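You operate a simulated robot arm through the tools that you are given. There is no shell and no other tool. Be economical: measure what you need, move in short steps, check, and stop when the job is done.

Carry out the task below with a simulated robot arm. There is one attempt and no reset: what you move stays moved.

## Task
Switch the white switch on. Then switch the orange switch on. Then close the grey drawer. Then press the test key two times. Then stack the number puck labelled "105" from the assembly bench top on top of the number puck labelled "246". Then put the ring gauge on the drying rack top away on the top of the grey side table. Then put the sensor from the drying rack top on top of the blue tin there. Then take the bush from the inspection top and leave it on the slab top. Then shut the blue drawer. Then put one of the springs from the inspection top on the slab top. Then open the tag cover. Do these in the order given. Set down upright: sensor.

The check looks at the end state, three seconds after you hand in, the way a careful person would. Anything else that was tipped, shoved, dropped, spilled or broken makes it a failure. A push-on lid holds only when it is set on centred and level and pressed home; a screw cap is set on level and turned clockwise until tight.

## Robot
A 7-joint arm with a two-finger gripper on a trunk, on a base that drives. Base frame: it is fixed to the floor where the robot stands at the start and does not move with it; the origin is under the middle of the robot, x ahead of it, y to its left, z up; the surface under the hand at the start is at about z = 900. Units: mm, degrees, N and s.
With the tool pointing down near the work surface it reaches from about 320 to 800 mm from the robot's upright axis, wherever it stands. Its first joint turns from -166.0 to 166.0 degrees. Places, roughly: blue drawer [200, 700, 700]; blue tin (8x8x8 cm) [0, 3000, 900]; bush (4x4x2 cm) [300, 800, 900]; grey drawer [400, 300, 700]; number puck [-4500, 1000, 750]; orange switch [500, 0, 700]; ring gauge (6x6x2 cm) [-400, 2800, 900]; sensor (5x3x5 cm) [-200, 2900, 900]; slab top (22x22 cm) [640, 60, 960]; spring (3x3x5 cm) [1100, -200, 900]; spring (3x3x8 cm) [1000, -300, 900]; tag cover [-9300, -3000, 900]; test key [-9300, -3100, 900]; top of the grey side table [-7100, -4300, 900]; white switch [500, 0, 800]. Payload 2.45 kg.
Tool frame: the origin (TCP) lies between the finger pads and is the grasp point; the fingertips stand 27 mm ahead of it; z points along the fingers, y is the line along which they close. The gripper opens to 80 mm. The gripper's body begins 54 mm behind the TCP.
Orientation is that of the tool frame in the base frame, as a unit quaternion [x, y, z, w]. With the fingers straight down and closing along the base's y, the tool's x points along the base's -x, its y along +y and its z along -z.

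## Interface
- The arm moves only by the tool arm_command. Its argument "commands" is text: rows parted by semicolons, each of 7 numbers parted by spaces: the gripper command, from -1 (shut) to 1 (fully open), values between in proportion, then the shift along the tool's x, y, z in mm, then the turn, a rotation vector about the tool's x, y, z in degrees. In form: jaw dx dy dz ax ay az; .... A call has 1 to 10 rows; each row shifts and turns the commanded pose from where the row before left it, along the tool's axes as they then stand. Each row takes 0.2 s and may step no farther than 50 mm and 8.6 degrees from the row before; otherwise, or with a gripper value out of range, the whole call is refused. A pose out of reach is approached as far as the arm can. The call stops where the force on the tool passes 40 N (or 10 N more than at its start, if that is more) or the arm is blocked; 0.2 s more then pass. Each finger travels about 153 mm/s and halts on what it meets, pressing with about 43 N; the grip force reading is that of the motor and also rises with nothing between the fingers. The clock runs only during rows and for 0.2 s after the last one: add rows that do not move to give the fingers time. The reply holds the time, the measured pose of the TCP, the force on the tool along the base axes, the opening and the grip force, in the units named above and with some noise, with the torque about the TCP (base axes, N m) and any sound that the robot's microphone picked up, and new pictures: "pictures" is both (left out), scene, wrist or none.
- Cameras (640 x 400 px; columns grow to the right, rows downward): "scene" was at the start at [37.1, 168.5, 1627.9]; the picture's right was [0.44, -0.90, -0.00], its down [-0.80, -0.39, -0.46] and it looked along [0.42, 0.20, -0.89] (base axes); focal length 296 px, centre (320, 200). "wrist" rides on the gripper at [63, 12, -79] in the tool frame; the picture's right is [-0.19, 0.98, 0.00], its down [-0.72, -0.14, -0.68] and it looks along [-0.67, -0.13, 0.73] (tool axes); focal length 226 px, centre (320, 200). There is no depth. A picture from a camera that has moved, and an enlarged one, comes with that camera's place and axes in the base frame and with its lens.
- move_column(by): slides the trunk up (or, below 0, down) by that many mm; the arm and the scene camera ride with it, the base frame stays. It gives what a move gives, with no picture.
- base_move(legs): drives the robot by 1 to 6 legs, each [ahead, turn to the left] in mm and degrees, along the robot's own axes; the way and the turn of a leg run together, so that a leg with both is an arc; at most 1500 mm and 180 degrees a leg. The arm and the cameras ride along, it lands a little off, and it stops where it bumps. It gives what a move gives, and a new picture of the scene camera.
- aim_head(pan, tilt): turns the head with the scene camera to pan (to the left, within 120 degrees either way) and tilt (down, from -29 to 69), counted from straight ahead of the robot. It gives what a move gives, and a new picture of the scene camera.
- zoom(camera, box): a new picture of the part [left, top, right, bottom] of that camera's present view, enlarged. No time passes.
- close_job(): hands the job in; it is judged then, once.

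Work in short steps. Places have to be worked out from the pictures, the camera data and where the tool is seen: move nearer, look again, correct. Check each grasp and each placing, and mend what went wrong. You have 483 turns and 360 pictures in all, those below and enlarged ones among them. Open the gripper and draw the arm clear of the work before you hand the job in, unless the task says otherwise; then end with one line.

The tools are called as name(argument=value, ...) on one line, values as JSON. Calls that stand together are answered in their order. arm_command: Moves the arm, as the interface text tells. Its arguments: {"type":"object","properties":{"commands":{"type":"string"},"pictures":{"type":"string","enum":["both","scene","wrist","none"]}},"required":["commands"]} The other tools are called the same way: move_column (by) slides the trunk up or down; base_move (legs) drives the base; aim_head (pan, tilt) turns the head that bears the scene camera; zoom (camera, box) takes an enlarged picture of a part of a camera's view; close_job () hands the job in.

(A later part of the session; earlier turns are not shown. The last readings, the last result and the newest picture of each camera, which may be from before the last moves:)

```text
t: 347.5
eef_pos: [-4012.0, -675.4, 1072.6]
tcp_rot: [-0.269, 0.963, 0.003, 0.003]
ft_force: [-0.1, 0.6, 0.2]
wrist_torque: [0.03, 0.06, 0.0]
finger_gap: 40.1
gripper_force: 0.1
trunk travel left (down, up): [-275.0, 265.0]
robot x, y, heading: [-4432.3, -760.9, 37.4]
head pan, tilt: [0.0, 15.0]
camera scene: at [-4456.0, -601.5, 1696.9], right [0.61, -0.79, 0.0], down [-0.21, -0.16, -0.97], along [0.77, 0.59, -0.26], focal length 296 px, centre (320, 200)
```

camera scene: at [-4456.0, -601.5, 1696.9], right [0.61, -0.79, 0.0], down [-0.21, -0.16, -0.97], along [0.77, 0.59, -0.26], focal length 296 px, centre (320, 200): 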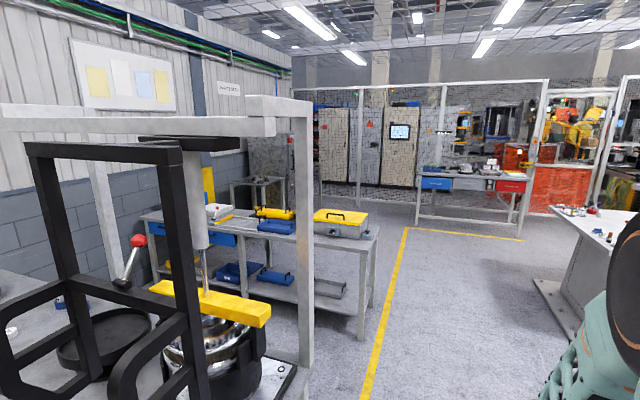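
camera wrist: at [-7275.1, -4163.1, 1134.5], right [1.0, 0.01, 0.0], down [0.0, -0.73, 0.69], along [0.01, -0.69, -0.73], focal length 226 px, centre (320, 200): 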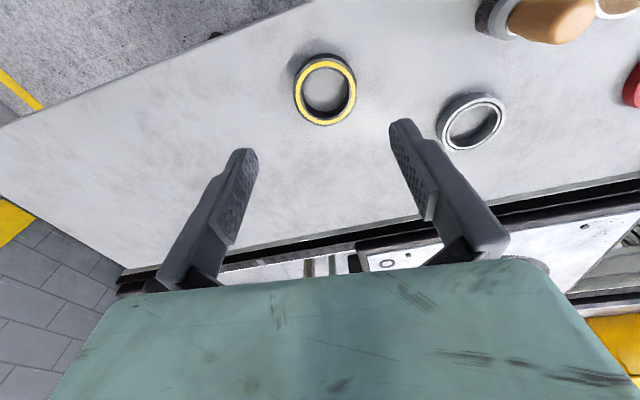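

Continue: corridor east, then toward the drying rack station.

base_move(legs=[[0, -28.4], [1500, 0], [850, 0], [0, 43.6], [1500, 0]])

```text
t: 369.4
eef_pos: [-821.7, 945.7, 1074.4]
tcp_rot: [-0.38, 0.925, 0.003, 0.003]
ft_force: [-0.9, -0.3, -0.1]
wrist_torque: [0.02, 0.02, 0.0]
finger_gap: 40.2
gripper_force: 0.1
trunk travel left (down, up): [-275.0, 265.0]
robot x, y, heading: [-1207.2, 764.1, 51.0]
head pan, tilt: [0.0, 15.0]
camera scene: at [-1269.5, 913.5, 1697.0], right [0.78, -0.63, 0.0], down [-0.16, -0.2, -0.97], along [0.61, 0.75, -0.26], focal length 296 px, centre (320, 200)
```

scene: 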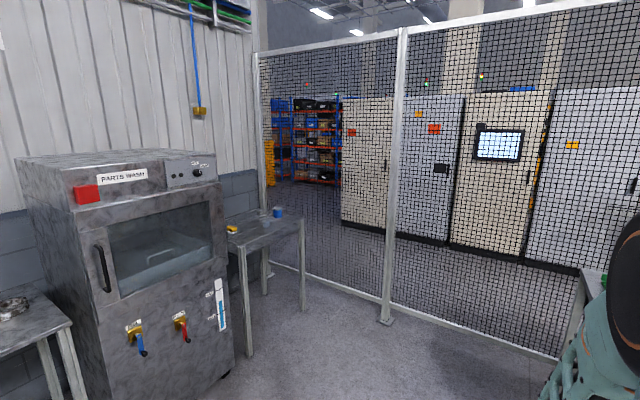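

base_move(legs=[[0, 2], [1500, 0], [465, 0], [0, 53]])

aim_head(pan=10, tilt=50)

arm_command(commands="1 0 0 -10 0 0 0", pictures="wrist")

```text
t: 382.0
eef_pos: [46.3, 2750.5, 1072.8]
tcp_rot: [0.762, -0.648, -0.005, -0.002]
ft_force: [0.9, 0.2, -0.3]
wrist_torque: [0.01, 0.03, 0.01]
finger_gap: 40.1
gripper_force: 0.0
trunk travel left (down, up): [-275.0, 265.0]
robot x, y, heading: [-29.4, 2336.7, 105.7]
head pan, tilt: [0.0, 15.0]
camera scene: at [-186.1, 2366.7, 1697.0], right [0.96, 0.27, 0.0], down [0.07, -0.25, -0.97], along [-0.26, 0.93, -0.26], focal length 296 px, centre (320, 200)
```

scene: 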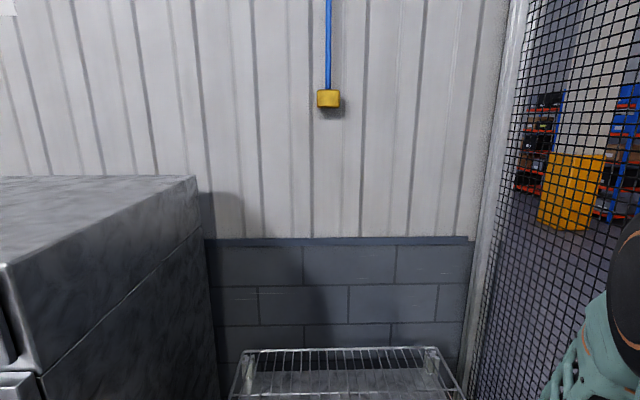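

```text
t: 383.0
eef_pos: [47.5, 2750.0, 1072.6]
tcp_rot: [0.762, -0.648, -0.004, -0.001]
ft_force: [1.3, 0.4, 0.5]
wrist_torque: [0.02, 0.0, -0.01]
finger_gap: 40.0
gripper_force: 0.0
trunk travel left (down, up): [-275.0, 265.0]
robot x, y, heading: [-26.1, 2333.4, 105.5]
head pan, tilt: [10.0, 50.0]
camera scene: at [-194.1, 2346.2, 1643.4], right [0.9, 0.43, 0.0], down [0.33, -0.69, -0.64], along [-0.28, 0.58, -0.77], focal length 296 px, centre (320, 200)
```

scene: 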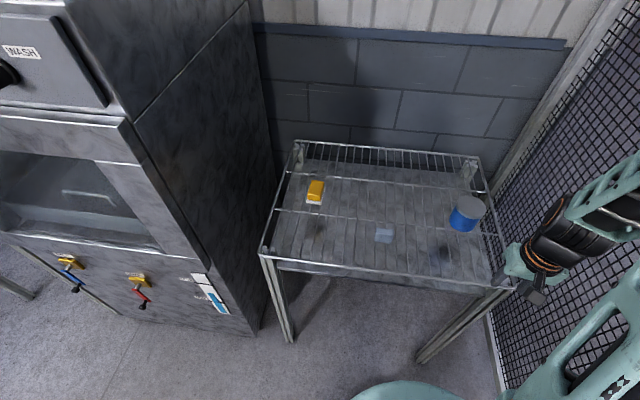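

```text
t: 383.4
eef_pos: [48.1, 2750.2, 1083.1]
tcp_rot: [0.762, -0.648, -0.004, -0.002]
ft_force: [0.0, -0.3, -0.1]
wrist_torque: [0.02, -0.02, -0.01]
finger_gap: 79.8
gripper_force: 0.0
trunk travel left (down, up): [-275.0, 265.0]
robot x, y, heading: [-33.5, 2329.1, 105.7]
head pan, tilt: [10.0, 50.0]
camera wrist: at [47.1, 2685.3, 1162.1], right [-1.0, 0.03, 0.0], down [0.03, 0.73, 0.69], along [0.02, 0.69, -0.73], focal length 226 px, centre (320, 200)
```

wrist: 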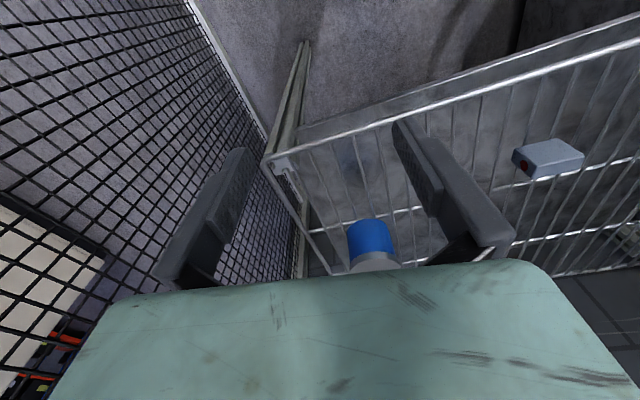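

zoom(camera="scene", box=[355, 180, 495, 267])

zoom(camera="wrist", box=[480, 110, 620, 200])

```text
4.57 times, centred on (425, 224) of scene
camera zoom: at [-194.2, 2345.9, 1643.3], right [0.9, 0.43, 0.0], down [0.33, -0.69, -0.64], along [-0.28, 0.58, -0.77], focal length 1355 px, centre (-160, 93)
```

zoom: 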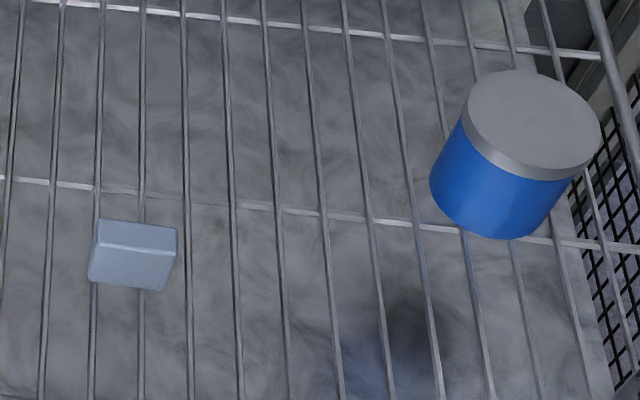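

```text
4.44 times, centred on (550, 155) of wrist
camera zoom: at [47.1, 2685.3, 1162.1], right [-1.0, 0.03, 0.0], down [0.03, 0.73, 0.69], along [0.02, 0.69, -0.73], focal length 1005 px, centre (-702, 400)
```

zoom: 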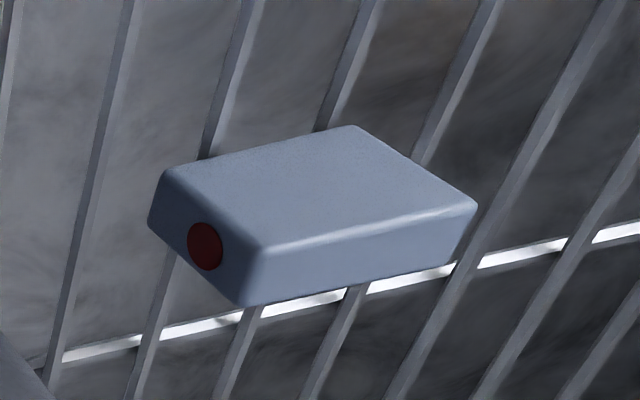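

The sensor (about 52 wide × 30 deep × 48 tall, red lens on its right side) is at (-234,2843); tin lid centre about (-37,3001). I bring the hand above the sensor.

arm_command(commands="1 -20 40 0 0 0 0;1 -20 40 0 0 0 0;1 -20 40 0 0 0 0;1 -20 40 0 0 0 0;1 -20 40 0 0 0 0;1 -20 40 0 0 0 0;1 -17 24 0 0 0 0", pictures="wrist")

zoom(camera="wrist", box=[240, 50, 400, 150])

```text
t: 385.0
eef_pos: [-238.8, 2844.5, 1082.8]
tcp_rot: [0.762, -0.648, -0.003, -0.001]
ft_force: [-0.4, -0.7, 0.5]
wrist_torque: [-0.01, 0.0, -0.02]
finger_gap: 80.3
gripper_force: 0.0
trunk travel left (down, up): [-275.0, 265.0]
robot x, y, heading: [-31.1, 2332.6, 105.6]
head pan, tilt: [10.0, 50.0]
camera wrist: at [-238.8, 2779.9, 1163.1], right [-1.0, 0.03, 0.0], down [0.03, 0.73, 0.69], along [0.02, 0.69, -0.73], focal length 226 px, centre (320, 200)
```

wrist: 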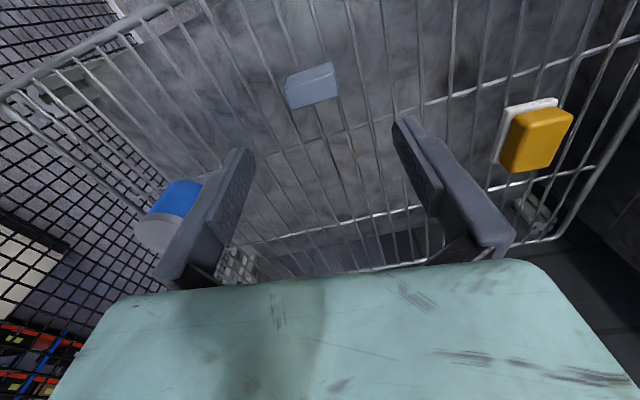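

```text
4.00 times, centred on (320, 100) of wrist
camera zoom: at [-238.8, 2779.9, 1163.1], right [-1.0, 0.03, 0.0], down [0.03, 0.73, 0.69], along [0.02, 0.69, -0.73], focal length 904 px, centre (320, 600)
```

zoom: 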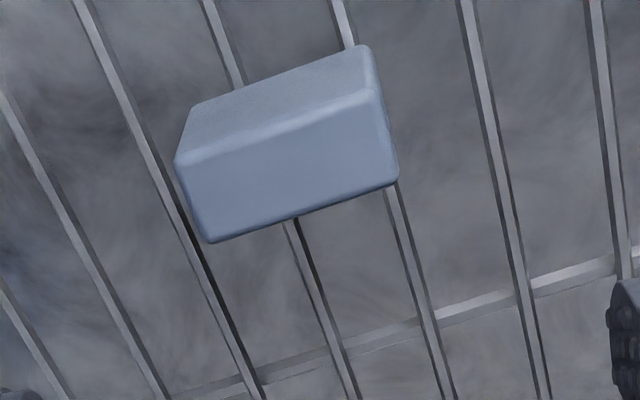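

The sensor is yawed about 16° (with the rack); I rotate the tool to match, centre, and descend partway.

arm_command(commands="1 -5 -9 0 0 0 -6.5;1 0 0 40 0 0 0;1 0 0 30 0 0 0", pictures="wrist")

```text
t: 385.8
eef_pos: [-228.6, 2852.4, 1013.7]
tcp_rot: [0.797, -0.604, -0.004, -0.002]
ft_force: [-0.9, 0.3, -0.5]
wrist_torque: [0.0, -0.04, -0.04]
finger_gap: 79.9
gripper_force: 0.1
trunk travel left (down, up): [-275.0, 265.0]
robot x, y, heading: [-32.8, 2332.6, 105.5]
head pan, tilt: [10.0, 50.0]
camera wrist: at [-222.3, 2787.4, 1093.3], right [-1.0, -0.08, 0.0], down [-0.06, 0.72, 0.69], along [-0.06, 0.68, -0.73], focal length 226 px, centre (320, 200)
```

wrist: 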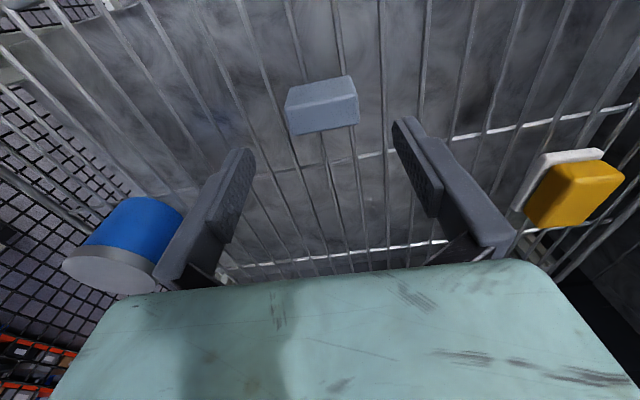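

Aligned. Descend to grasp height and close.

arm_command(commands="1 0 3 35 0 0 0;1 0 0 25 0 0 0;1 0 0 6 0 0 0", pictures="wrist")

```text
t: 386.6
eef_pos: [-231.9, 2849.9, 949.6]
tcp_rot: [0.797, -0.604, -0.005, -0.002]
ft_force: [0.4, -0.3, 0.9]
wrist_torque: [0.0, 0.01, -0.02]
finger_gap: 80.0
gripper_force: 0.1
trunk travel left (down, up): [-275.0, 265.0]
robot x, y, heading: [-31.1, 2329.9, 105.9]
head pan, tilt: [10.0, 50.0]
camera wrist: at [-224.6, 2785.2, 1029.1], right [-1.0, -0.08, 0.0], down [-0.05, 0.72, 0.69], along [-0.06, 0.69, -0.73], focal length 226 px, centre (320, 200)
```

wrist: 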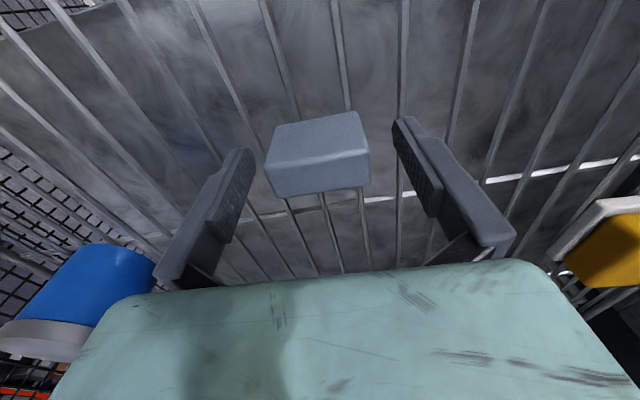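

arm_command(commands="1 0 0 7 0 0 0;-1 0 0 0 0 0 0;-1 0 0 0 0 0 0;-1 0 0 0 0 0 0;-1 0 0 0 0 0 0", pictures="wrist")

```text
t: 387.8
eef_pos: [-230.8, 2849.3, 942.3]
tcp_rot: [0.797, -0.604, -0.004, -0.001]
ft_force: [-0.2, 0.3, -1.0]
wrist_torque: [0.0, 0.01, -0.02]
finger_gap: 48.9
gripper_force: 43.3
trunk travel left (down, up): [-275.0, 265.0]
robot x, y, heading: [-30.8, 2336.0, 105.7]
head pan, tilt: [10.0, 50.0]
camera wrist: at [-223.8, 2785.8, 1021.9], right [-1.0, -0.08, 0.0], down [-0.05, 0.72, 0.69], along [-0.06, 0.68, -0.73], focal length 226 px, centre (320, 200)
```

wrist: 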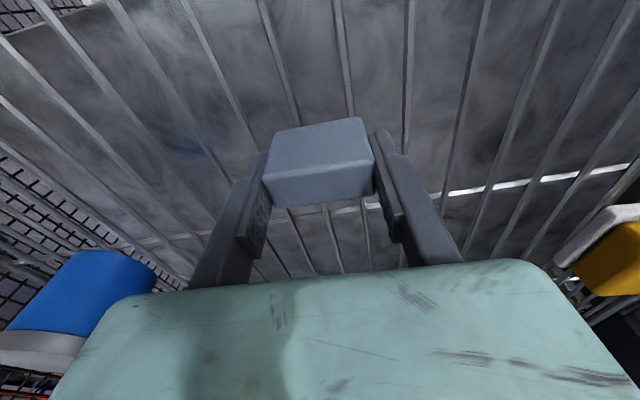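

Gripped (48.9 mm). Lift 120 mm and inspect the sensor.

arm_command(commands="-1 0 0 -40 0 0 0;-1 0 0 -45 0 0 0;-1 0 0 -45 0 0 0", pictures="wrist")

zoom(camera="scene", box=[340, 170, 500, 270])

```text
t: 388.6
eef_pos: [-229.4, 2846.4, 1072.1]
tcp_rot: [0.797, -0.605, -0.004, -0.002]
ft_force: [0.1, 0.4, -0.6]
wrist_torque: [-0.03, -0.04, 0.02]
finger_gap: 48.4
gripper_force: 43.1
trunk travel left (down, up): [-275.0, 265.0]
robot x, y, heading: [-31.9, 2332.9, 105.5]
head pan, tilt: [10.0, 50.0]
camera wrist: at [-222.1, 2783.2, 1151.4], right [-1.0, -0.08, 0.0], down [-0.05, 0.72, 0.69], along [-0.06, 0.69, -0.73], focal length 226 px, centre (320, 200)
```

wrist: 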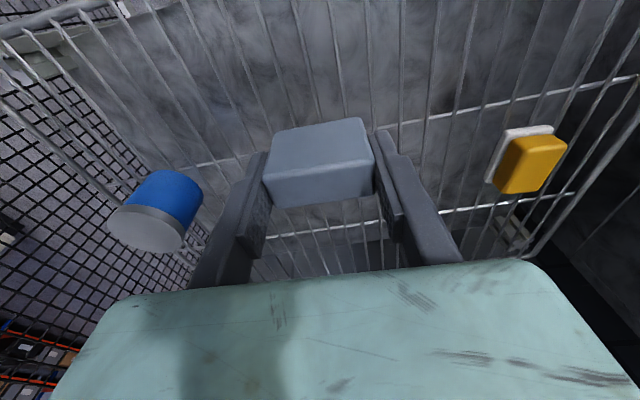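

```text
4.00 times, centred on (420, 220) of scene
camera zoom: at [-194.1, 2345.7, 1643.3], right [0.9, 0.43, 0.0], down [0.33, -0.69, -0.64], along [-0.28, 0.58, -0.77], focal length 1186 px, centre (-80, 120)
```

zoom: 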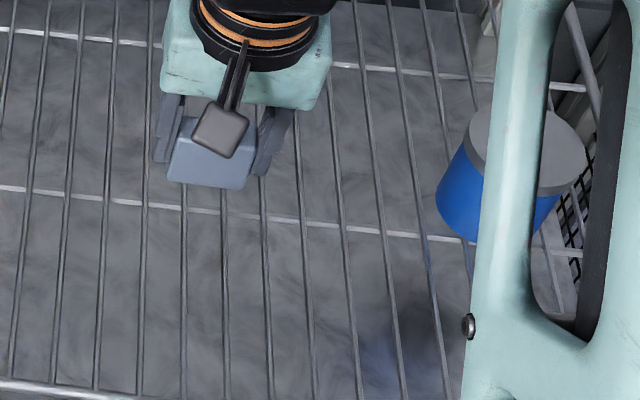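

Tin lid centre is about (-42,3001,~988). Carry the sensor above it.

arm_command(commands="-1 -16 -37 0 0 0 0;-1 -16 -37 0 0 0 0;-1 -16 -37 0 0 0 0;-1 -16 -37 0 0 0 0;-1 -16 -37 0 0 0 0;-1 -18 -37 0 0 0 0")

```text
t: 390.0
eef_pos: [-43.5, 3003.5, 1071.9]
tcp_rot: [0.797, -0.604, -0.003, 0.0]
ft_force: [1.0, -0.3, -0.8]
wrist_torque: [-0.01, 0.01, -0.03]
finger_gap: 48.8
gripper_force: 42.9
trunk travel left (down, up): [-275.0, 265.0]
robot x, y, heading: [-30.0, 2334.4, 105.8]
head pan, tilt: [10.0, 50.0]
camera scene: at [-193.5, 2346.9, 1643.3], right [0.9, 0.43, 0.0], down [0.33, -0.69, -0.64], along [-0.28, 0.58, -0.77], focal length 296 px, centre (320, 200)
camera wrist: at [-36.4, 2941.2, 1150.7], right [-1.0, -0.08, 0.0], down [-0.05, 0.73, 0.69], along [-0.06, 0.68, -0.73], focal length 226 px, centre (320, 200)
```

scene: 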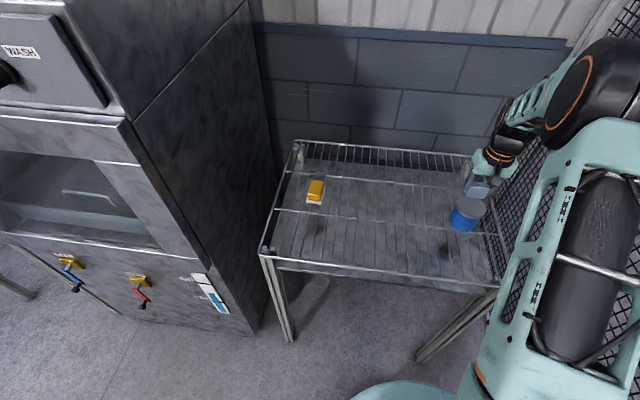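
wrist: 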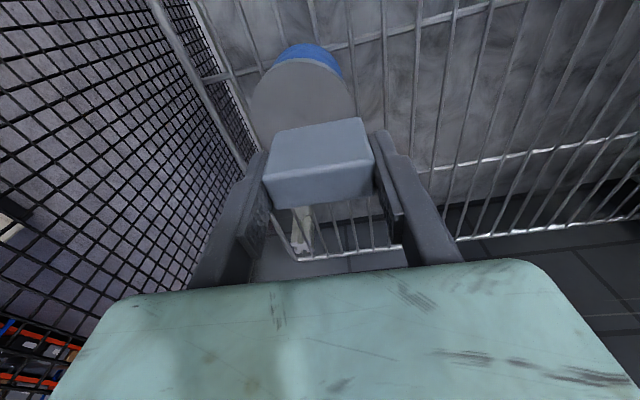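

Lid centre refined to (-33,3013,~982). Shift by 10 mm and lower to about 15 mm above.

arm_command(commands="-1 -7 -12 0 0 0 0;-1 0 0 25 0 0 0;-1 0 0 13 0 0 0", pictures="wrist")

zoom(camera="scene", box=[430, 155, 530, 240])

```text
t: 390.8
eef_pos: [-34.6, 3014.2, 1034.4]
tcp_rot: [0.797, -0.604, -0.004, -0.001]
ft_force: [0.0, -0.5, -0.5]
wrist_torque: [0.01, 0.02, -0.02]
finger_gap: 48.7
gripper_force: 43.2
trunk travel left (down, up): [-275.0, 265.0]
robot x, y, heading: [-30.2, 2333.4, 105.6]
head pan, tilt: [10.0, 50.0]
camera wrist: at [-27.1, 2950.1, 1112.8], right [-1.0, -0.08, 0.0], down [-0.05, 0.72, 0.69], along [-0.06, 0.68, -0.73], focal length 226 px, centre (320, 200)
```

wrist: 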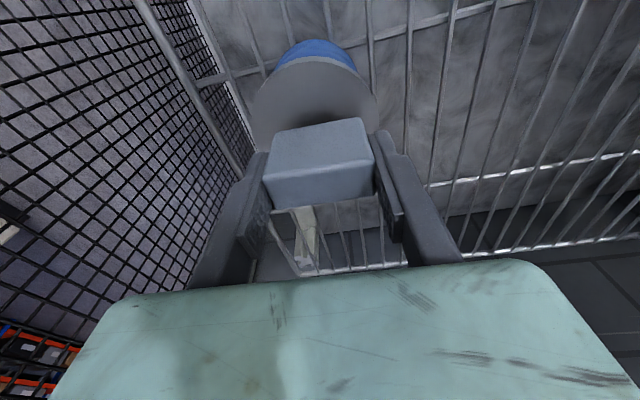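

```text
4.71 times, centred on (480, 198) of scene
camera zoom: at [-194.4, 2346.3, 1643.3], right [0.9, 0.43, 0.0], down [0.33, -0.69, -0.64], along [-0.28, 0.58, -0.77], focal length 1395 px, centre (-433, 212)
```

zoom: 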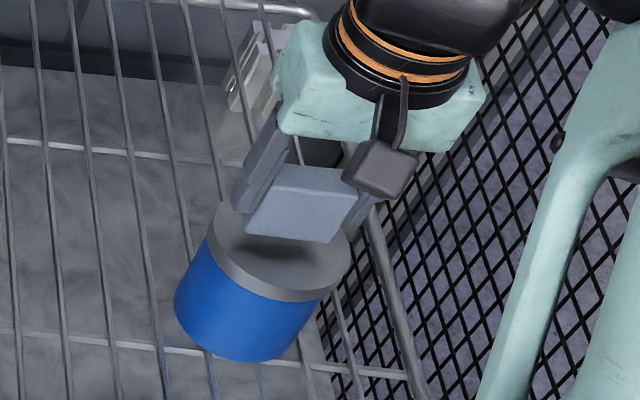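

Projecting the lid centre into both views shows the sensor aligned within about 3 mm. Lower in small steps to contact.

arm_command(commands="-1 0 -1 8 0 0 0;-1 0 0 3 0 0 0;-1 0 0 2 0 0 0;-1 0 0 1.5 0 0 0", pictures="none")

zoom(camera="scene", box=[440, 175, 510, 235])

```text
t: 391.8
eef_pos: [-31.7, 3013.5, 1022.0]
tcp_rot: [0.797, -0.604, -0.005, -0.004]
ft_force: [1.3, 1.0, 15.2]
wrist_torque: [0.0, -0.1, -0.01]
finger_gap: 48.9
gripper_force: 43.0
trunk travel left (down, up): [-275.0, 265.0]
robot x, y, heading: [-30.1, 2329.8, 105.4]
head pan, tilt: [10.0, 50.0]
```

```text
6.67 times, centred on (475, 205) of scene
camera zoom: at [-194.1, 2344.9, 1643.5], right [0.9, 0.43, 0.0], down [0.33, -0.69, -0.64], along [-0.28, 0.58, -0.77], focal length 1977 px, centre (-713, 167)
```

zoom: 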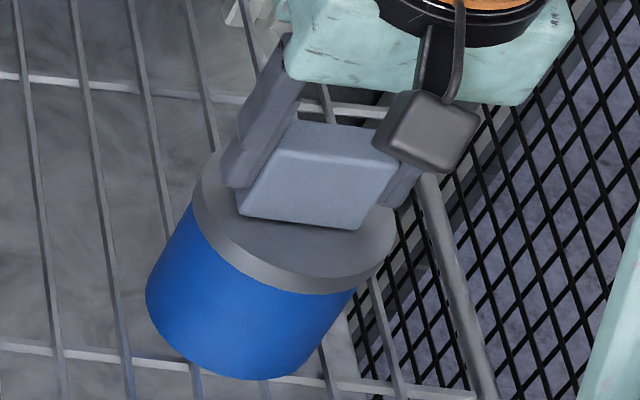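

Contact (15 N), centred on the lid. Release and rise.

arm_command(commands="0.4 0 0 -0.5 0 0 0;0.7 0 0 0 0 0 0;0.7 0 0 0 0 0 0;0.7 0 0 -25 0 0 0;0.7 0 0 -40 0 0 0;0.7 0 0 -40 0 0 0", pictures="wrist")

zoom(camera="scene", box=[430, 155, 530, 240])

```text
t: 393.2
eef_pos: [-32.6, 3013.6, 1125.7]
tcp_rot: [0.797, -0.604, -0.005, -0.002]
ft_force: [0.4, -0.5, 0.9]
wrist_torque: [0.01, 0.02, 0.02]
finger_gap: 68.1
gripper_force: 0.1
trunk travel left (down, up): [-275.0, 265.0]
robot x, y, heading: [-32.3, 2334.6, 105.7]
head pan, tilt: [10.0, 50.0]
camera wrist: at [-25.8, 2949.0, 1205.7], right [-1.0, -0.08, 0.0], down [-0.05, 0.72, 0.69], along [-0.06, 0.68, -0.73], focal length 226 px, centre (320, 200)
```

wrist: 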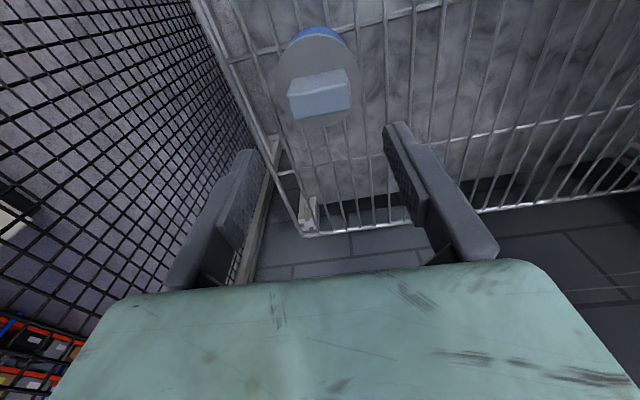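

```text
4.71 times, centred on (480, 198) of scene
camera zoom: at [-194.2, 2345.6, 1643.3], right [0.9, 0.43, 0.0], down [0.33, -0.69, -0.64], along [-0.28, 0.58, -0.77], focal length 1395 px, centre (-433, 212)
```

zoom: 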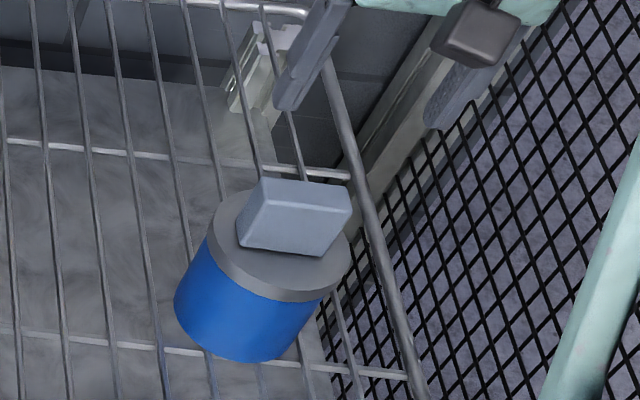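

The sensor stands on the tin. Next the bush on the first (inspection) bench. Retract, and drive to a station in front of it.

arm_command(commands="0 40 0 0 0 0 0;0 40 0 0 0 0 0;0 40 0 0 0 0 0;0 40 0 -10 0 0 0;0 40 0 -10 0 0 0;0 30 0 0 0 0 0", pictures="none")

base_move(legs=[[-350, 0], [0, 137.3], [1450, 0], [0, 45.6], [580, 0], [0, 89]])

aim_head(pan=15, tilt=45)

```text
t: 394.6
eef_pos: [31.6, 2789.2, 1143.3]
tcp_rot: [0.797, -0.603, -0.004, -0.002]
ft_force: [-0.1, -0.8, -0.1]
wrist_torque: [0.04, 0.0, 0.0]
finger_gap: 39.9
gripper_force: 0.0
trunk travel left (down, up): [-275.0, 265.0]
robot x, y, heading: [-29.1, 2333.7, 105.4]
head pan, tilt: [10.0, 50.0]
```

```text
t: 418.2
eef_pos: [-75.0, 133.7, 1142.4]
tcp_rot: [-0.125, 0.992, 0.002, 0.004]
ft_force: [0.0, 0.3, 0.4]
wrist_torque: [0.0, 0.0, 0.06]
finger_gap: 40.0
gripper_force: 0.2
trunk travel left (down, up): [-275.0, 265.0]
robot x, y, heading: [-529.5, 205.2, 14.3]
head pan, tilt: [10.0, 50.0]
camera scene: at [-515.1, 367.9, 1643.3], right [0.41, -0.91, 0.0], down [-0.7, -0.32, -0.64], along [0.59, 0.27, -0.77], focal length 296 px, centre (320, 200)
```

scene: 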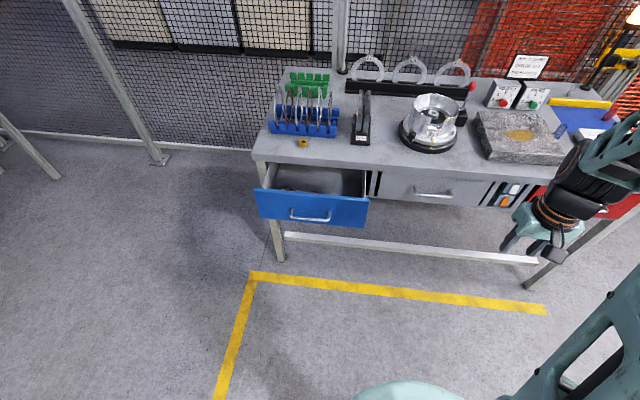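

```text
t: 418.9
eef_pos: [-74.3, 132.1, 1142.2]
tcp_rot: [-0.125, 0.992, 0.002, 0.005]
ft_force: [0.0, 0.8, -0.6]
wrist_torque: [0.01, 0.01, 0.0]
finger_gap: 40.2
gripper_force: 0.0
trunk travel left (down, up): [-275.0, 265.0]
robot x, y, heading: [-529.4, 205.0, 14.5]
head pan, tilt: [15.0, 45.0]
camera scene: at [-514.3, 375.9, 1650.2], right [0.49, -0.87, 0.0], down [-0.62, -0.35, -0.71], along [0.62, 0.35, -0.71], focal length 296 px, centre (320, 200)
```

scene: 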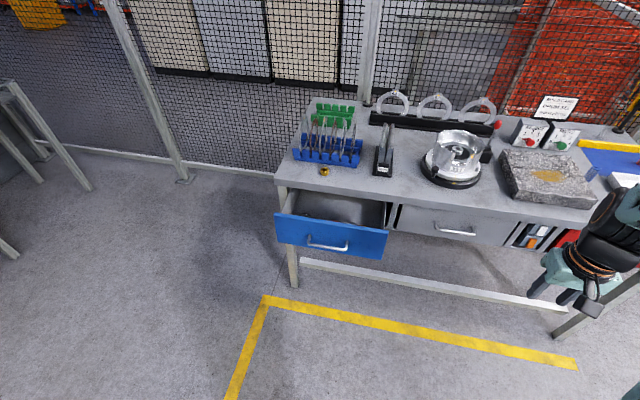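

I drive to the mid-bench station where both the bush and the slab are within reach.

base_move(legs=[[0, -8], [450, 0], [0, 11]])

arm_command(commands="1 0 0 0 0 0 0", pictures="wrist")

```text
t: 423.0
eef_pos: [388.2, 211.4, 1143.3]
tcp_rot: [-0.153, 0.988, 0.002, 0.003]
ft_force: [-0.1, -0.3, -0.4]
wrist_torque: [-0.03, -0.04, -0.01]
finger_gap: 39.8
gripper_force: 0.2
trunk travel left (down, up): [-275.0, 265.0]
robot x, y, heading: [-73.7, 254.6, 17.5]
head pan, tilt: [15.0, 45.0]
camera scene: at [-64.7, 428.9, 1650.1], right [0.54, -0.84, 0.0], down [-0.6, -0.38, -0.71], along [0.6, 0.38, -0.71], focal length 296 px, centre (320, 200)
```

scene: 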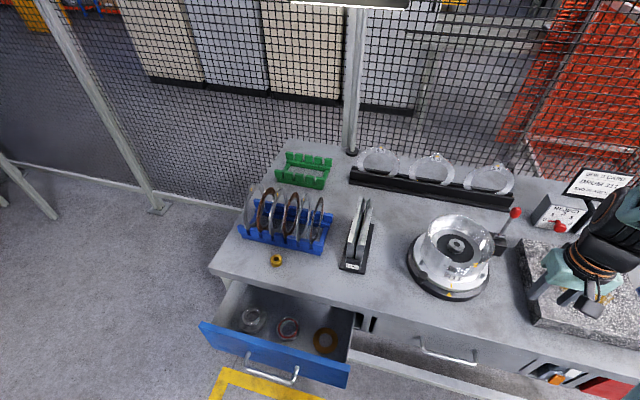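

```text
t: 423.4
eef_pos: [388.4, 210.3, 1142.4]
tcp_rot: [-0.153, 0.988, 0.002, 0.004]
ft_force: [0.0, 0.0, 0.2]
wrist_torque: [0.0, 0.0, -0.01]
finger_gap: 80.1
gripper_force: 0.1
trunk travel left (down, up): [-275.0, 265.0]
robot x, y, heading: [-71.1, 254.2, 17.4]
head pan, tilt: [15.0, 45.0]
camera wrist: at [324.7, 203.6, 1222.1], right [-0.11, 0.99, 0.0], down [0.72, 0.08, 0.69], along [0.68, 0.08, -0.73], focal length 226 px, centre (320, 200)
```

wrist: 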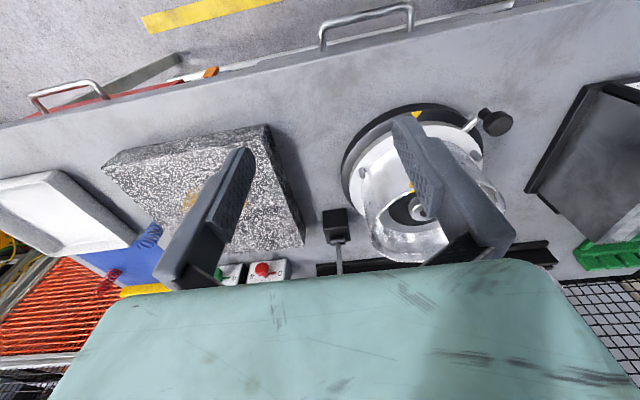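

zoom(camera="scene", box=[236, 235, 316, 285])

```text
8.00 times, centred on (276, 260) of scene
camera zoom: at [-64.7, 428.5, 1650.2], right [0.54, -0.84, 0.0], down [-0.6, -0.38, -0.71], along [0.6, 0.38, -0.71], focal length 2372 px, centre (672, -280)
```

zoom: 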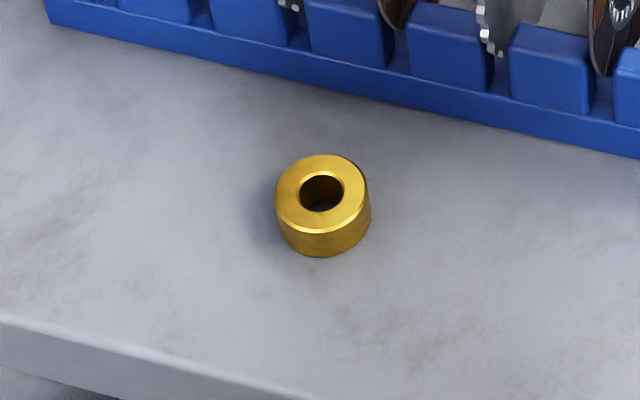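

Bush at (279,796), top z≈920, close in front of the blue rack. I swing the hand left above it at safe height.

arm_command(commands="1 -5 45 0 0 0 0;1 -5 45 0 0 0 0;1 -5 45 0 0 0 0;1 -5 45 0 0 0 0;1 -5 45 0 0 0 0;1 -5 45 0 0 0 0;1 -5 45 0 0 0 0;1 -5 45 0 0 0 0;1 -5 45 0 0 0 0;1 -5 45 0 0 0 0", pictures="none")

arm_command(commands="1 5 45 0 0 -6 0;1 5 45 0 0 -6 0;1 0 45 20 0 0 0;1 0 0 40 0 0 0;1 0 0 40 0 0 0")

```text
t: 425.6
eef_pos: [298.2, 656.0, 1144.7]
tcp_rot: [-0.153, 0.988, 0.001, 0.004]
ft_force: [0.0, -0.2, -0.1]
wrist_torque: [-0.04, 0.0, 0.02]
finger_gap: 79.8
gripper_force: 0.0
trunk travel left (down, up): [-275.0, 265.0]
robot x, y, heading: [-69.8, 255.7, 17.6]
head pan, tilt: [15.0, 45.0]
```

```text
t: 426.8
eef_pos: [269.2, 786.1, 1046.0]
tcp_rot: [-0.152, 0.982, 0.019, 0.108]
ft_force: [1.1, -0.1, -1.0]
wrist_torque: [0.01, -0.01, -0.03]
finger_gap: 80.1
gripper_force: 0.0
trunk travel left (down, up): [-275.0, 265.0]
robot x, y, heading: [-73.1, 254.0, 17.7]
head pan, tilt: [15.0, 45.0]
camera scene: at [-64.4, 428.8, 1650.1], right [0.54, -0.84, 0.0], down [-0.6, -0.38, -0.71], along [0.59, 0.38, -0.71], focal length 296 px, centre (320, 200)
camera wrist: at [191.6, 774.9, 1109.2], right [-0.12, 0.99, 0.04], down [0.57, 0.03, 0.82], along [0.81, 0.12, -0.57], focal length 226 px, centre (320, 200)
```

scene: 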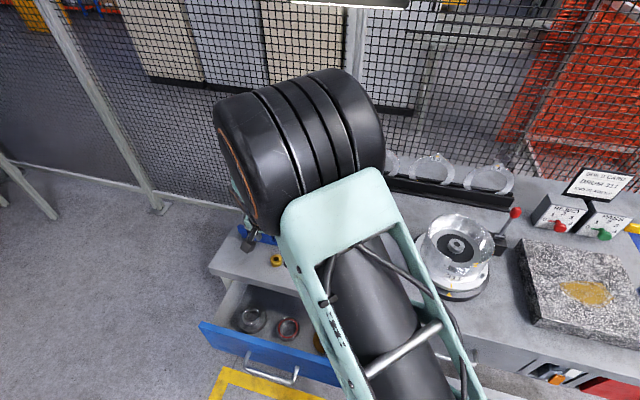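
wrist: 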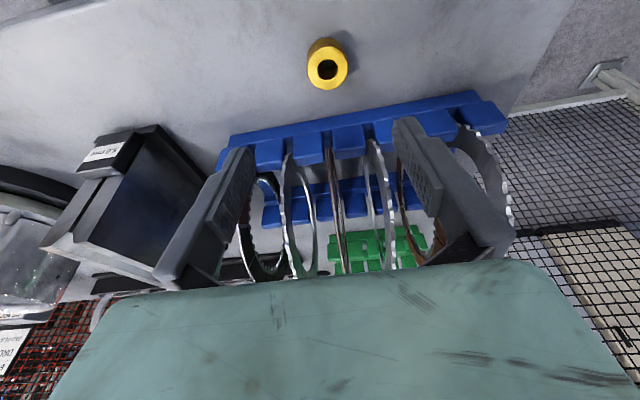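

Bush seen at (278.6,799). Tool is tilted 12° to keep the gripper body off the rack. Approach along the tool axis to about 40 mm short.

arm_command(commands="1 15 8 0 0 0 0;1 0 0 40 0 0 0;1 0 0 35 0 0 0", pictures="wrist")

```text
t: 427.6
eef_pos: [267.8, 794.5, 969.5]
tcp_rot: [-0.151, 0.983, 0.017, 0.108]
ft_force: [-0.6, -0.4, 0.2]
wrist_torque: [0.01, 0.03, -0.01]
finger_gap: 80.2
gripper_force: 0.0
trunk travel left (down, up): [-275.0, 265.0]
robot x, y, heading: [-69.8, 256.5, 17.4]
head pan, tilt: [15.0, 45.0]
camera wrist: at [190.1, 784.8, 1033.7], right [-0.12, 0.99, 0.04], down [0.57, 0.03, 0.82], along [0.81, 0.12, -0.57], focal length 226 px, centre (320, 200)
```

wrist: 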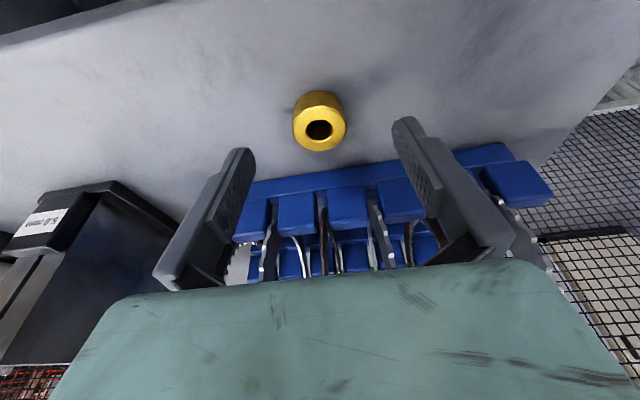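

arm_command(commands="1 0 2 20 0 0 0;1 0 0 12 0 0 0;1 0 0 4 0 0 0;1 0 0 2 0 0 0", pictures="wrist")

```text
t: 428.5
eef_pos: [274.5, 798.0, 937.3]
tcp_rot: [-0.152, 0.982, 0.017, 0.11]
ft_force: [-8.6, -11.0, 24.0]
wrist_torque: [-1.14, 0.11, -0.03]
finger_gap: 73.8
gripper_force: 0.0
trunk travel left (down, up): [-275.0, 265.0]
robot x, y, heading: [-70.0, 256.2, 17.7]
head pan, tilt: [15.0, 45.0]
stopped in row 4: the force on the tool passed its limit at 43 N (the readings are from after the stop); the commanded pose is now the measured one
camera wrist: at [197.1, 787.0, 1001.8], right [-0.12, 0.99, 0.04], down [0.57, 0.03, 0.82], along [0.81, 0.12, -0.57], focal length 226 px, centre (320, 200)
```

wrist: 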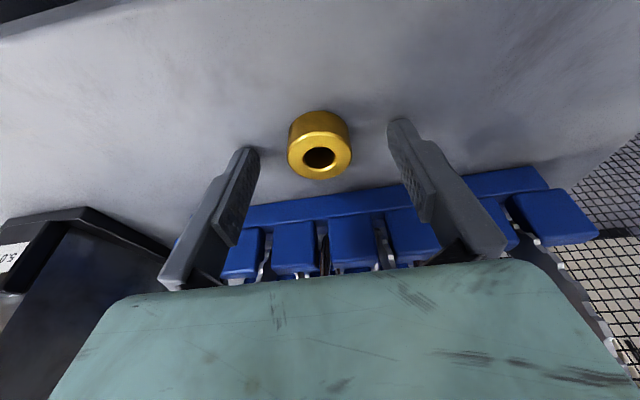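

Tips touched the bench. Back off 3 mm and close on the bush.

arm_command(commands="1 0 0 -4 0 0 0;-1 0 0 0 0 0 0;-1 0 0 0 0 0 0;-1 0 0 0 0 0 0;-1 0 0 0 0 0 0", pictures="wrist")

```text
t: 429.7
eef_pos: [275.4, 799.5, 937.9]
tcp_rot: [-0.151, 0.982, 0.017, 0.108]
ft_force: [0.8, 1.6, 0.9]
wrist_torque: [-0.02, 0.01, 0.02]
finger_gap: 32.7
gripper_force: 42.4
trunk travel left (down, up): [-275.0, 265.0]
robot x, y, heading: [-72.5, 254.4, 17.7]
head pan, tilt: [15.0, 45.0]
camera wrist: at [198.1, 788.2, 1002.5], right [-0.11, 0.99, 0.04], down [0.57, 0.03, 0.82], along [0.81, 0.12, -0.57], focal length 226 px, centre (320, 200)
```

wrist: 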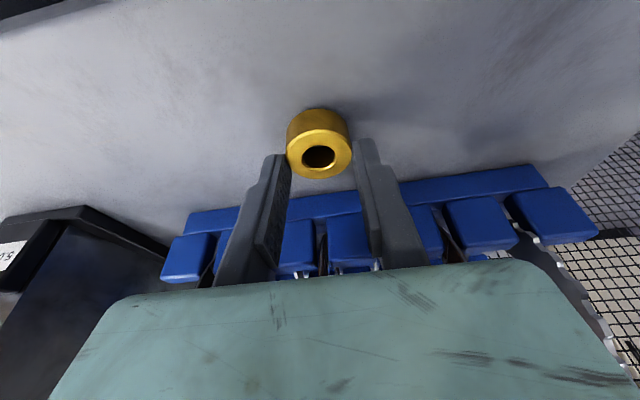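

Bush gripped (32.7 mm). Lift it clear along the tool axis.

arm_command(commands="-1 0 0 -40 0 0 0;-1 0 0 -48 0 0 0;-1 0 0 -48 0 0 0;-1 0 0 -48 0 0 0;-1 0 0 -45 0 0 0", pictures="wrist")

```text
t: 430.9
eef_pos: [228.1, 784.1, 1163.9]
tcp_rot: [-0.15, 0.983, 0.016, 0.107]
ft_force: [-1.5, 0.0, -0.6]
wrist_torque: [-0.02, -0.01, 0.03]
finger_gap: 32.8
gripper_force: 43.2
trunk travel left (down, up): [-275.0, 265.0]
robot x, y, heading: [-72.1, 255.7, 17.7]
head pan, tilt: [15.0, 45.0]
camera wrist: at [150.4, 773.2, 1228.3], right [-0.11, 0.99, 0.04], down [0.57, 0.03, 0.82], along [0.81, 0.12, -0.57], focal length 226 px, centre (320, 200)
```

wrist: 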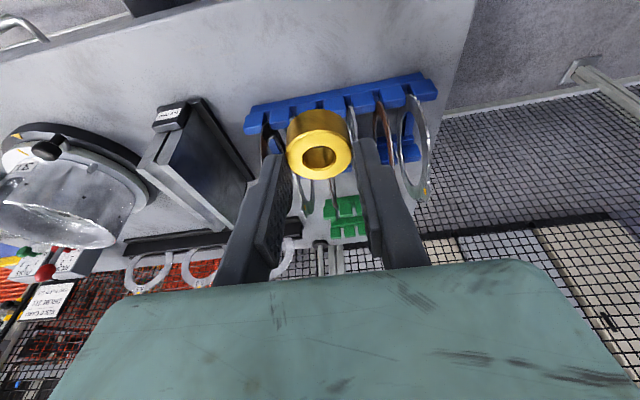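

Held securely. Carry it right toward the slab at this height.

arm_command(commands="-1 0 -45 0 0 0 0;-1 0 -45 0 0 0 0;-1 0 -45 0 0 0 0;-1 0 -45 0 0 0 0;-1 0 -45 0 0 0 0;-1 0 -45 0 0 0 0;-1 0 -45 0 0 0 0;-1 0 -45 0 0 0 0;-1 0 -45 0 0 0 0;-1 0 -45 0 0 0 0", pictures="none")

arm_command(commands="-1 -20 -42 4 0 0 0;-1 -20 -42 4 0 0 0;-1 -20 -42 4 0 0 0;-1 -20 -42 4 0 0 0;-1 -20 -42 4 0 0 0;-1 -20 -42 4 0 0 0;-1 -20 -42 4 0 0 0")

```text
t: 433.1
eef_pos: [362.2, 357.0, 1162.1]
tcp_rot: [-0.151, 0.983, 0.017, 0.107]
ft_force: [0.6, -0.3, -1.1]
wrist_torque: [0.02, 0.03, 0.0]
finger_gap: 32.9
gripper_force: 43.0
trunk travel left (down, up): [-275.0, 265.0]
robot x, y, heading: [-74.2, 254.3, 17.5]
head pan, tilt: [15.0, 45.0]
```

```text
t: 434.7
eef_pos: [589.0, 117.5, 1162.2]
tcp_rot: [-0.152, 0.982, 0.018, 0.107]
ft_force: [0.2, -0.3, -1.6]
wrist_torque: [0.02, 0.01, 0.0]
finger_gap: 33.0
gripper_force: 42.0
trunk travel left (down, up): [-275.0, 265.0]
robot x, y, heading: [-71.9, 257.0, 17.6]
head pan, tilt: [15.0, 45.0]
camera scene: at [-63.6, 427.5, 1650.2], right [0.54, -0.84, 0.0], down [-0.6, -0.38, -0.71], along [0.59, 0.38, -0.71], focal length 296 px, centre (320, 200)
camera wrist: at [511.3, 106.5, 1227.0], right [-0.11, 0.99, 0.04], down [0.57, 0.03, 0.82], along [0.81, 0.12, -0.57], focal length 226 px, centre (320, 200)
```

scene: 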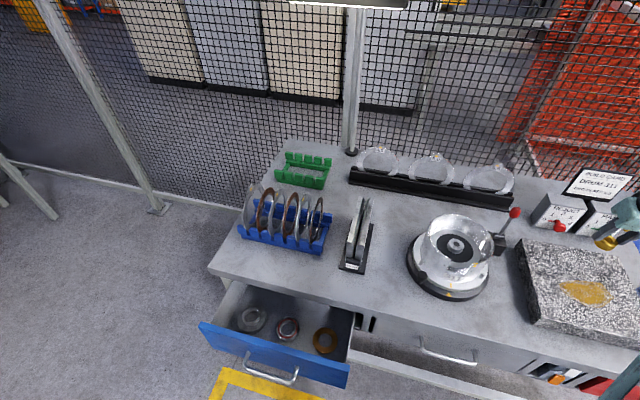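
wrist: 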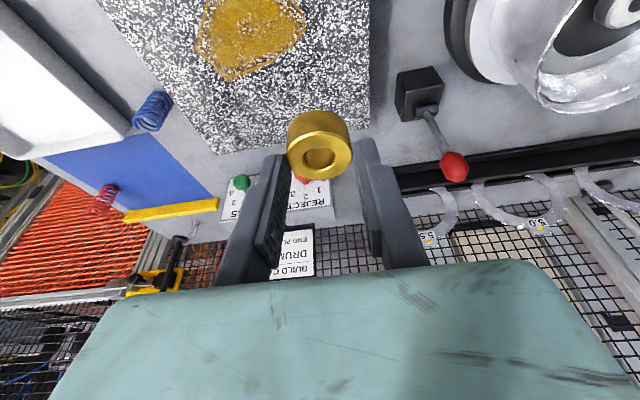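

Slab centre works out to (628,69), top ~965. I lower the bush toward a spot on its left half.

arm_command(commands="-1 -19.5 -10 4 0 0 0;-1 7.3 0 34.2 0 0 0;-1 7.3 0 34.2 0 0 0;-1 7.3 0 34.2 0 0 0;-1 6.2 0 29.3 0 0 0")

```text
t: 435.9
eef_pos: [614.3, 115.1, 1030.0]
tcp_rot: [-0.152, 0.982, 0.017, 0.107]
ft_force: [-0.4, 0.0, -0.7]
wrist_torque: [0.01, 0.02, 0.02]
finger_gap: 32.9
gripper_force: 43.1
trunk travel left (down, up): [-275.0, 265.0]
robot x, y, heading: [-69.7, 256.6, 17.5]
head pan, tilt: [15.0, 45.0]
camera scene: at [-64.2, 428.2, 1650.2], right [0.54, -0.84, 0.0], down [-0.6, -0.38, -0.71], along [0.6, 0.38, -0.71], focal length 296 px, centre (320, 200)
camera wrist: at [536.2, 104.7, 1095.0], right [-0.12, 0.99, 0.04], down [0.57, 0.03, 0.82], along [0.81, 0.12, -0.57], focal length 226 px, centre (320, 200)
```

scene: 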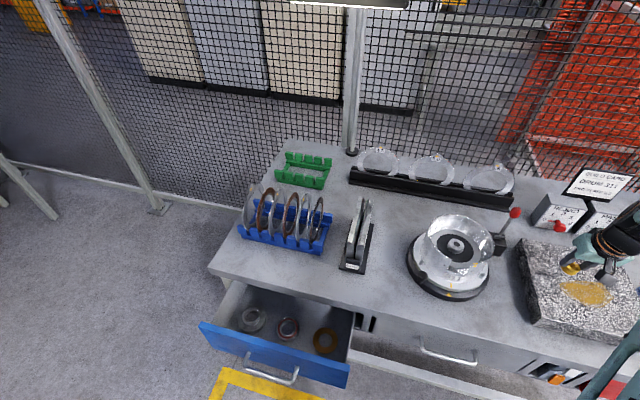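
wrist: 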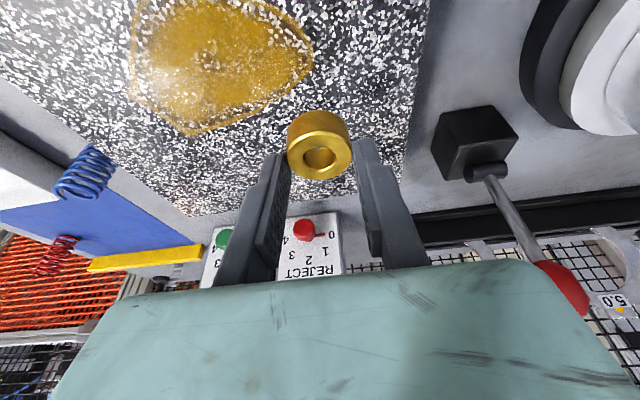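

arm_command(commands="-1 5 0 24.5 0 0 0;-1 1 0 4 0 0 0;-1 0.6 0 3 0 0 0;-1 0.6 0 3 0 0 0;-1 0.4 0 2 0 0 0", pictures="wrist")

```text
t: 437.1
eef_pos: [611.6, 114.2, 993.3]
tcp_rot: [-0.152, 0.982, 0.017, 0.108]
ft_force: [0.2, 0.5, -1.0]
wrist_torque: [0.03, -0.03, 0.0]
finger_gap: 32.7
gripper_force: 42.8
trunk travel left (down, up): [-275.0, 265.0]
robot x, y, heading: [-73.4, 257.8, 17.8]
head pan, tilt: [15.0, 45.0]
camera wrist: at [534.0, 103.8, 1057.4], right [-0.11, 0.99, 0.04], down [0.57, 0.03, 0.82], along [0.81, 0.12, -0.57], focal length 226 px, centre (320, 200)
```

wrist: 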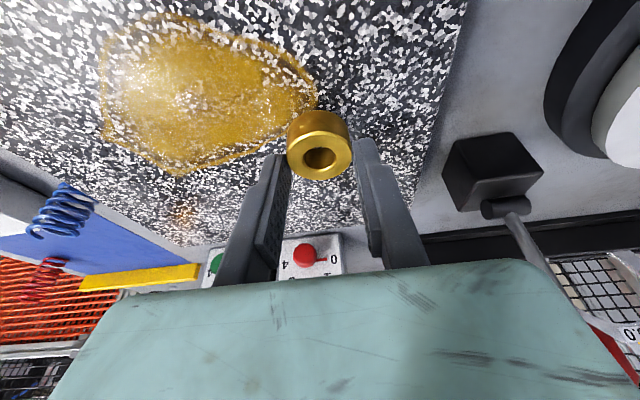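

arm_command(commands="-1 0.4 0 2 0 0 0;-1 0.4 0 2 0 0 0;-1 0.4 0 2 0 0 0;-1 0.4 0 2 0 0 0", pictures="none")

```text
t: 438.1
eef_pos: [611.3, 115.0, 986.4]
tcp_rot: [-0.151, 0.982, 0.016, 0.108]
ft_force: [-3.3, 1.7, 9.2]
wrist_torque: [0.19, 0.13, 0.02]
finger_gap: 32.6
gripper_force: 42.9
trunk travel left (down, up): [-275.0, 265.0]
robot x, y, heading: [-74.3, 256.8, 17.7]
head pan, tilt: [15.0, 45.0]
```

Contact (9 N). Release and withdraw along the tool axis.

arm_command(commands="0.2 0 0 0 0 0 0;0.6 0 0 0 0 0 0;0.6 0 0 0 0 0 0;0.6 0 0 -30 0 0 0;0.6 0 0 -45 0 0 0;0.6 0 0 -45 0 0 0", pictures="wrist")

```text
t: 439.5
eef_pos: [586.4, 107.6, 1100.0]
tcp_rot: [-0.151, 0.983, 0.016, 0.107]
ft_force: [0.6, -0.5, 0.4]
wrist_torque: [-0.02, 0.01, 0.0]
finger_gap: 64.0
gripper_force: 0.1
trunk travel left (down, up): [-275.0, 265.0]
robot x, y, heading: [-73.0, 257.9, 17.6]
head pan, tilt: [15.0, 45.0]
camera wrist: at [508.0, 95.8, 1164.4], right [-0.12, 0.99, 0.04], down [0.57, 0.03, 0.82], along [0.81, 0.12, -0.57], focal length 226 px, centre (320, 200)
```

wrist: 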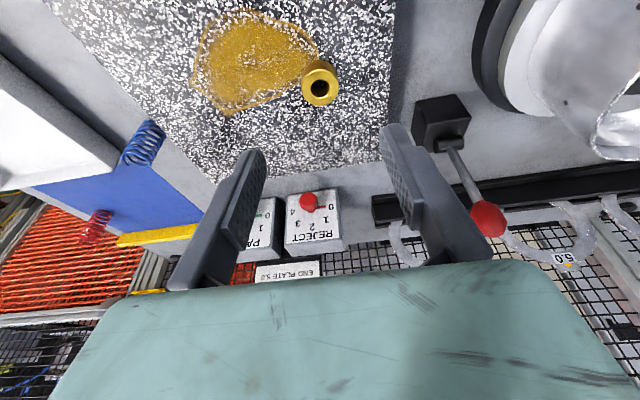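

Bush stands flat on the slab. Next: shut the blue drawer. Retract, back off and move to a station in front of it.

arm_command(commands="-1 20 0 -40 0 4 0;-1 40 10 0 0 4 0;-1 40 15 0 0 4 0;-1 40 20 0 0 0 0;-1 40 20 0 0 0 0;-1 40 20 0 0 0 0", pictures="none")

base_move(legs=[[-150, 0], [0, -51], [-300, 0], [0, 51]])

move_column(by=-270)

```text
t: 440.9
eef_pos: [342.9, 116.8, 1126.8]
tcp_rot: [-0.152, 0.988, 0.0, 0.005]
ft_force: [-0.6, 0.5, 0.6]
wrist_torque: [-0.01, -0.03, 0.0]
finger_gap: 0.0
gripper_force: 29.4
trunk travel left (down, up): [-275.0, 265.0]
robot x, y, heading: [-70.2, 253.8, 17.4]
head pan, tilt: [15.0, 45.0]
```

```text
t: 448.7
eef_pos: [-46.7, 245.7, 1127.5]
tcp_rot: [-0.168, 0.986, 0.002, 0.004]
ft_force: [-0.3, -0.4, -0.1]
wrist_torque: [-0.01, 0.05, 0.0]
finger_gap: 0.2
gripper_force: 29.9
trunk travel left (down, up): [-275.0, 265.0]
robot x, y, heading: [-463.6, 371.2, 19.6]
head pan, tilt: [15.0, 45.0]
camera scene: at [-465.3, 544.2, 1650.2], right [0.57, -0.82, 0.0], down [-0.58, -0.4, -0.71], along [0.58, 0.4, -0.71], focal length 296 px, centre (320, 200)
```

scene: 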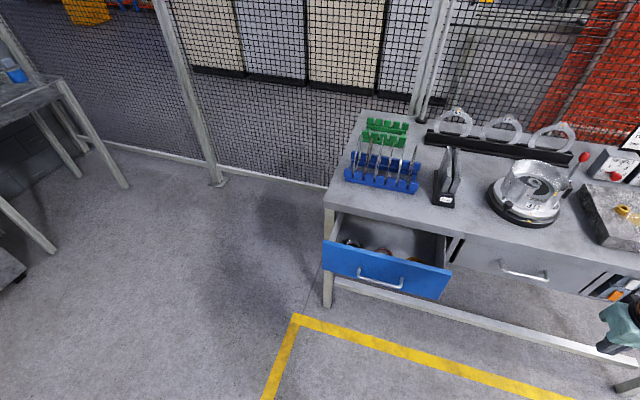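

```text
t: 451.4
eef_pos: [-45.5, 245.9, 857.5]
tcp_rot: [-0.168, 0.986, 0.0, 0.004]
ft_force: [0.4, 0.9, -0.2]
wrist_torque: [-0.01, -0.02, 0.0]
finger_gap: 0.2
gripper_force: 29.9
trunk travel left (down, up): [-5.0, 535.0]
robot x, y, heading: [-467.9, 371.7, 19.7]
head pan, tilt: [15.0, 45.0]
```

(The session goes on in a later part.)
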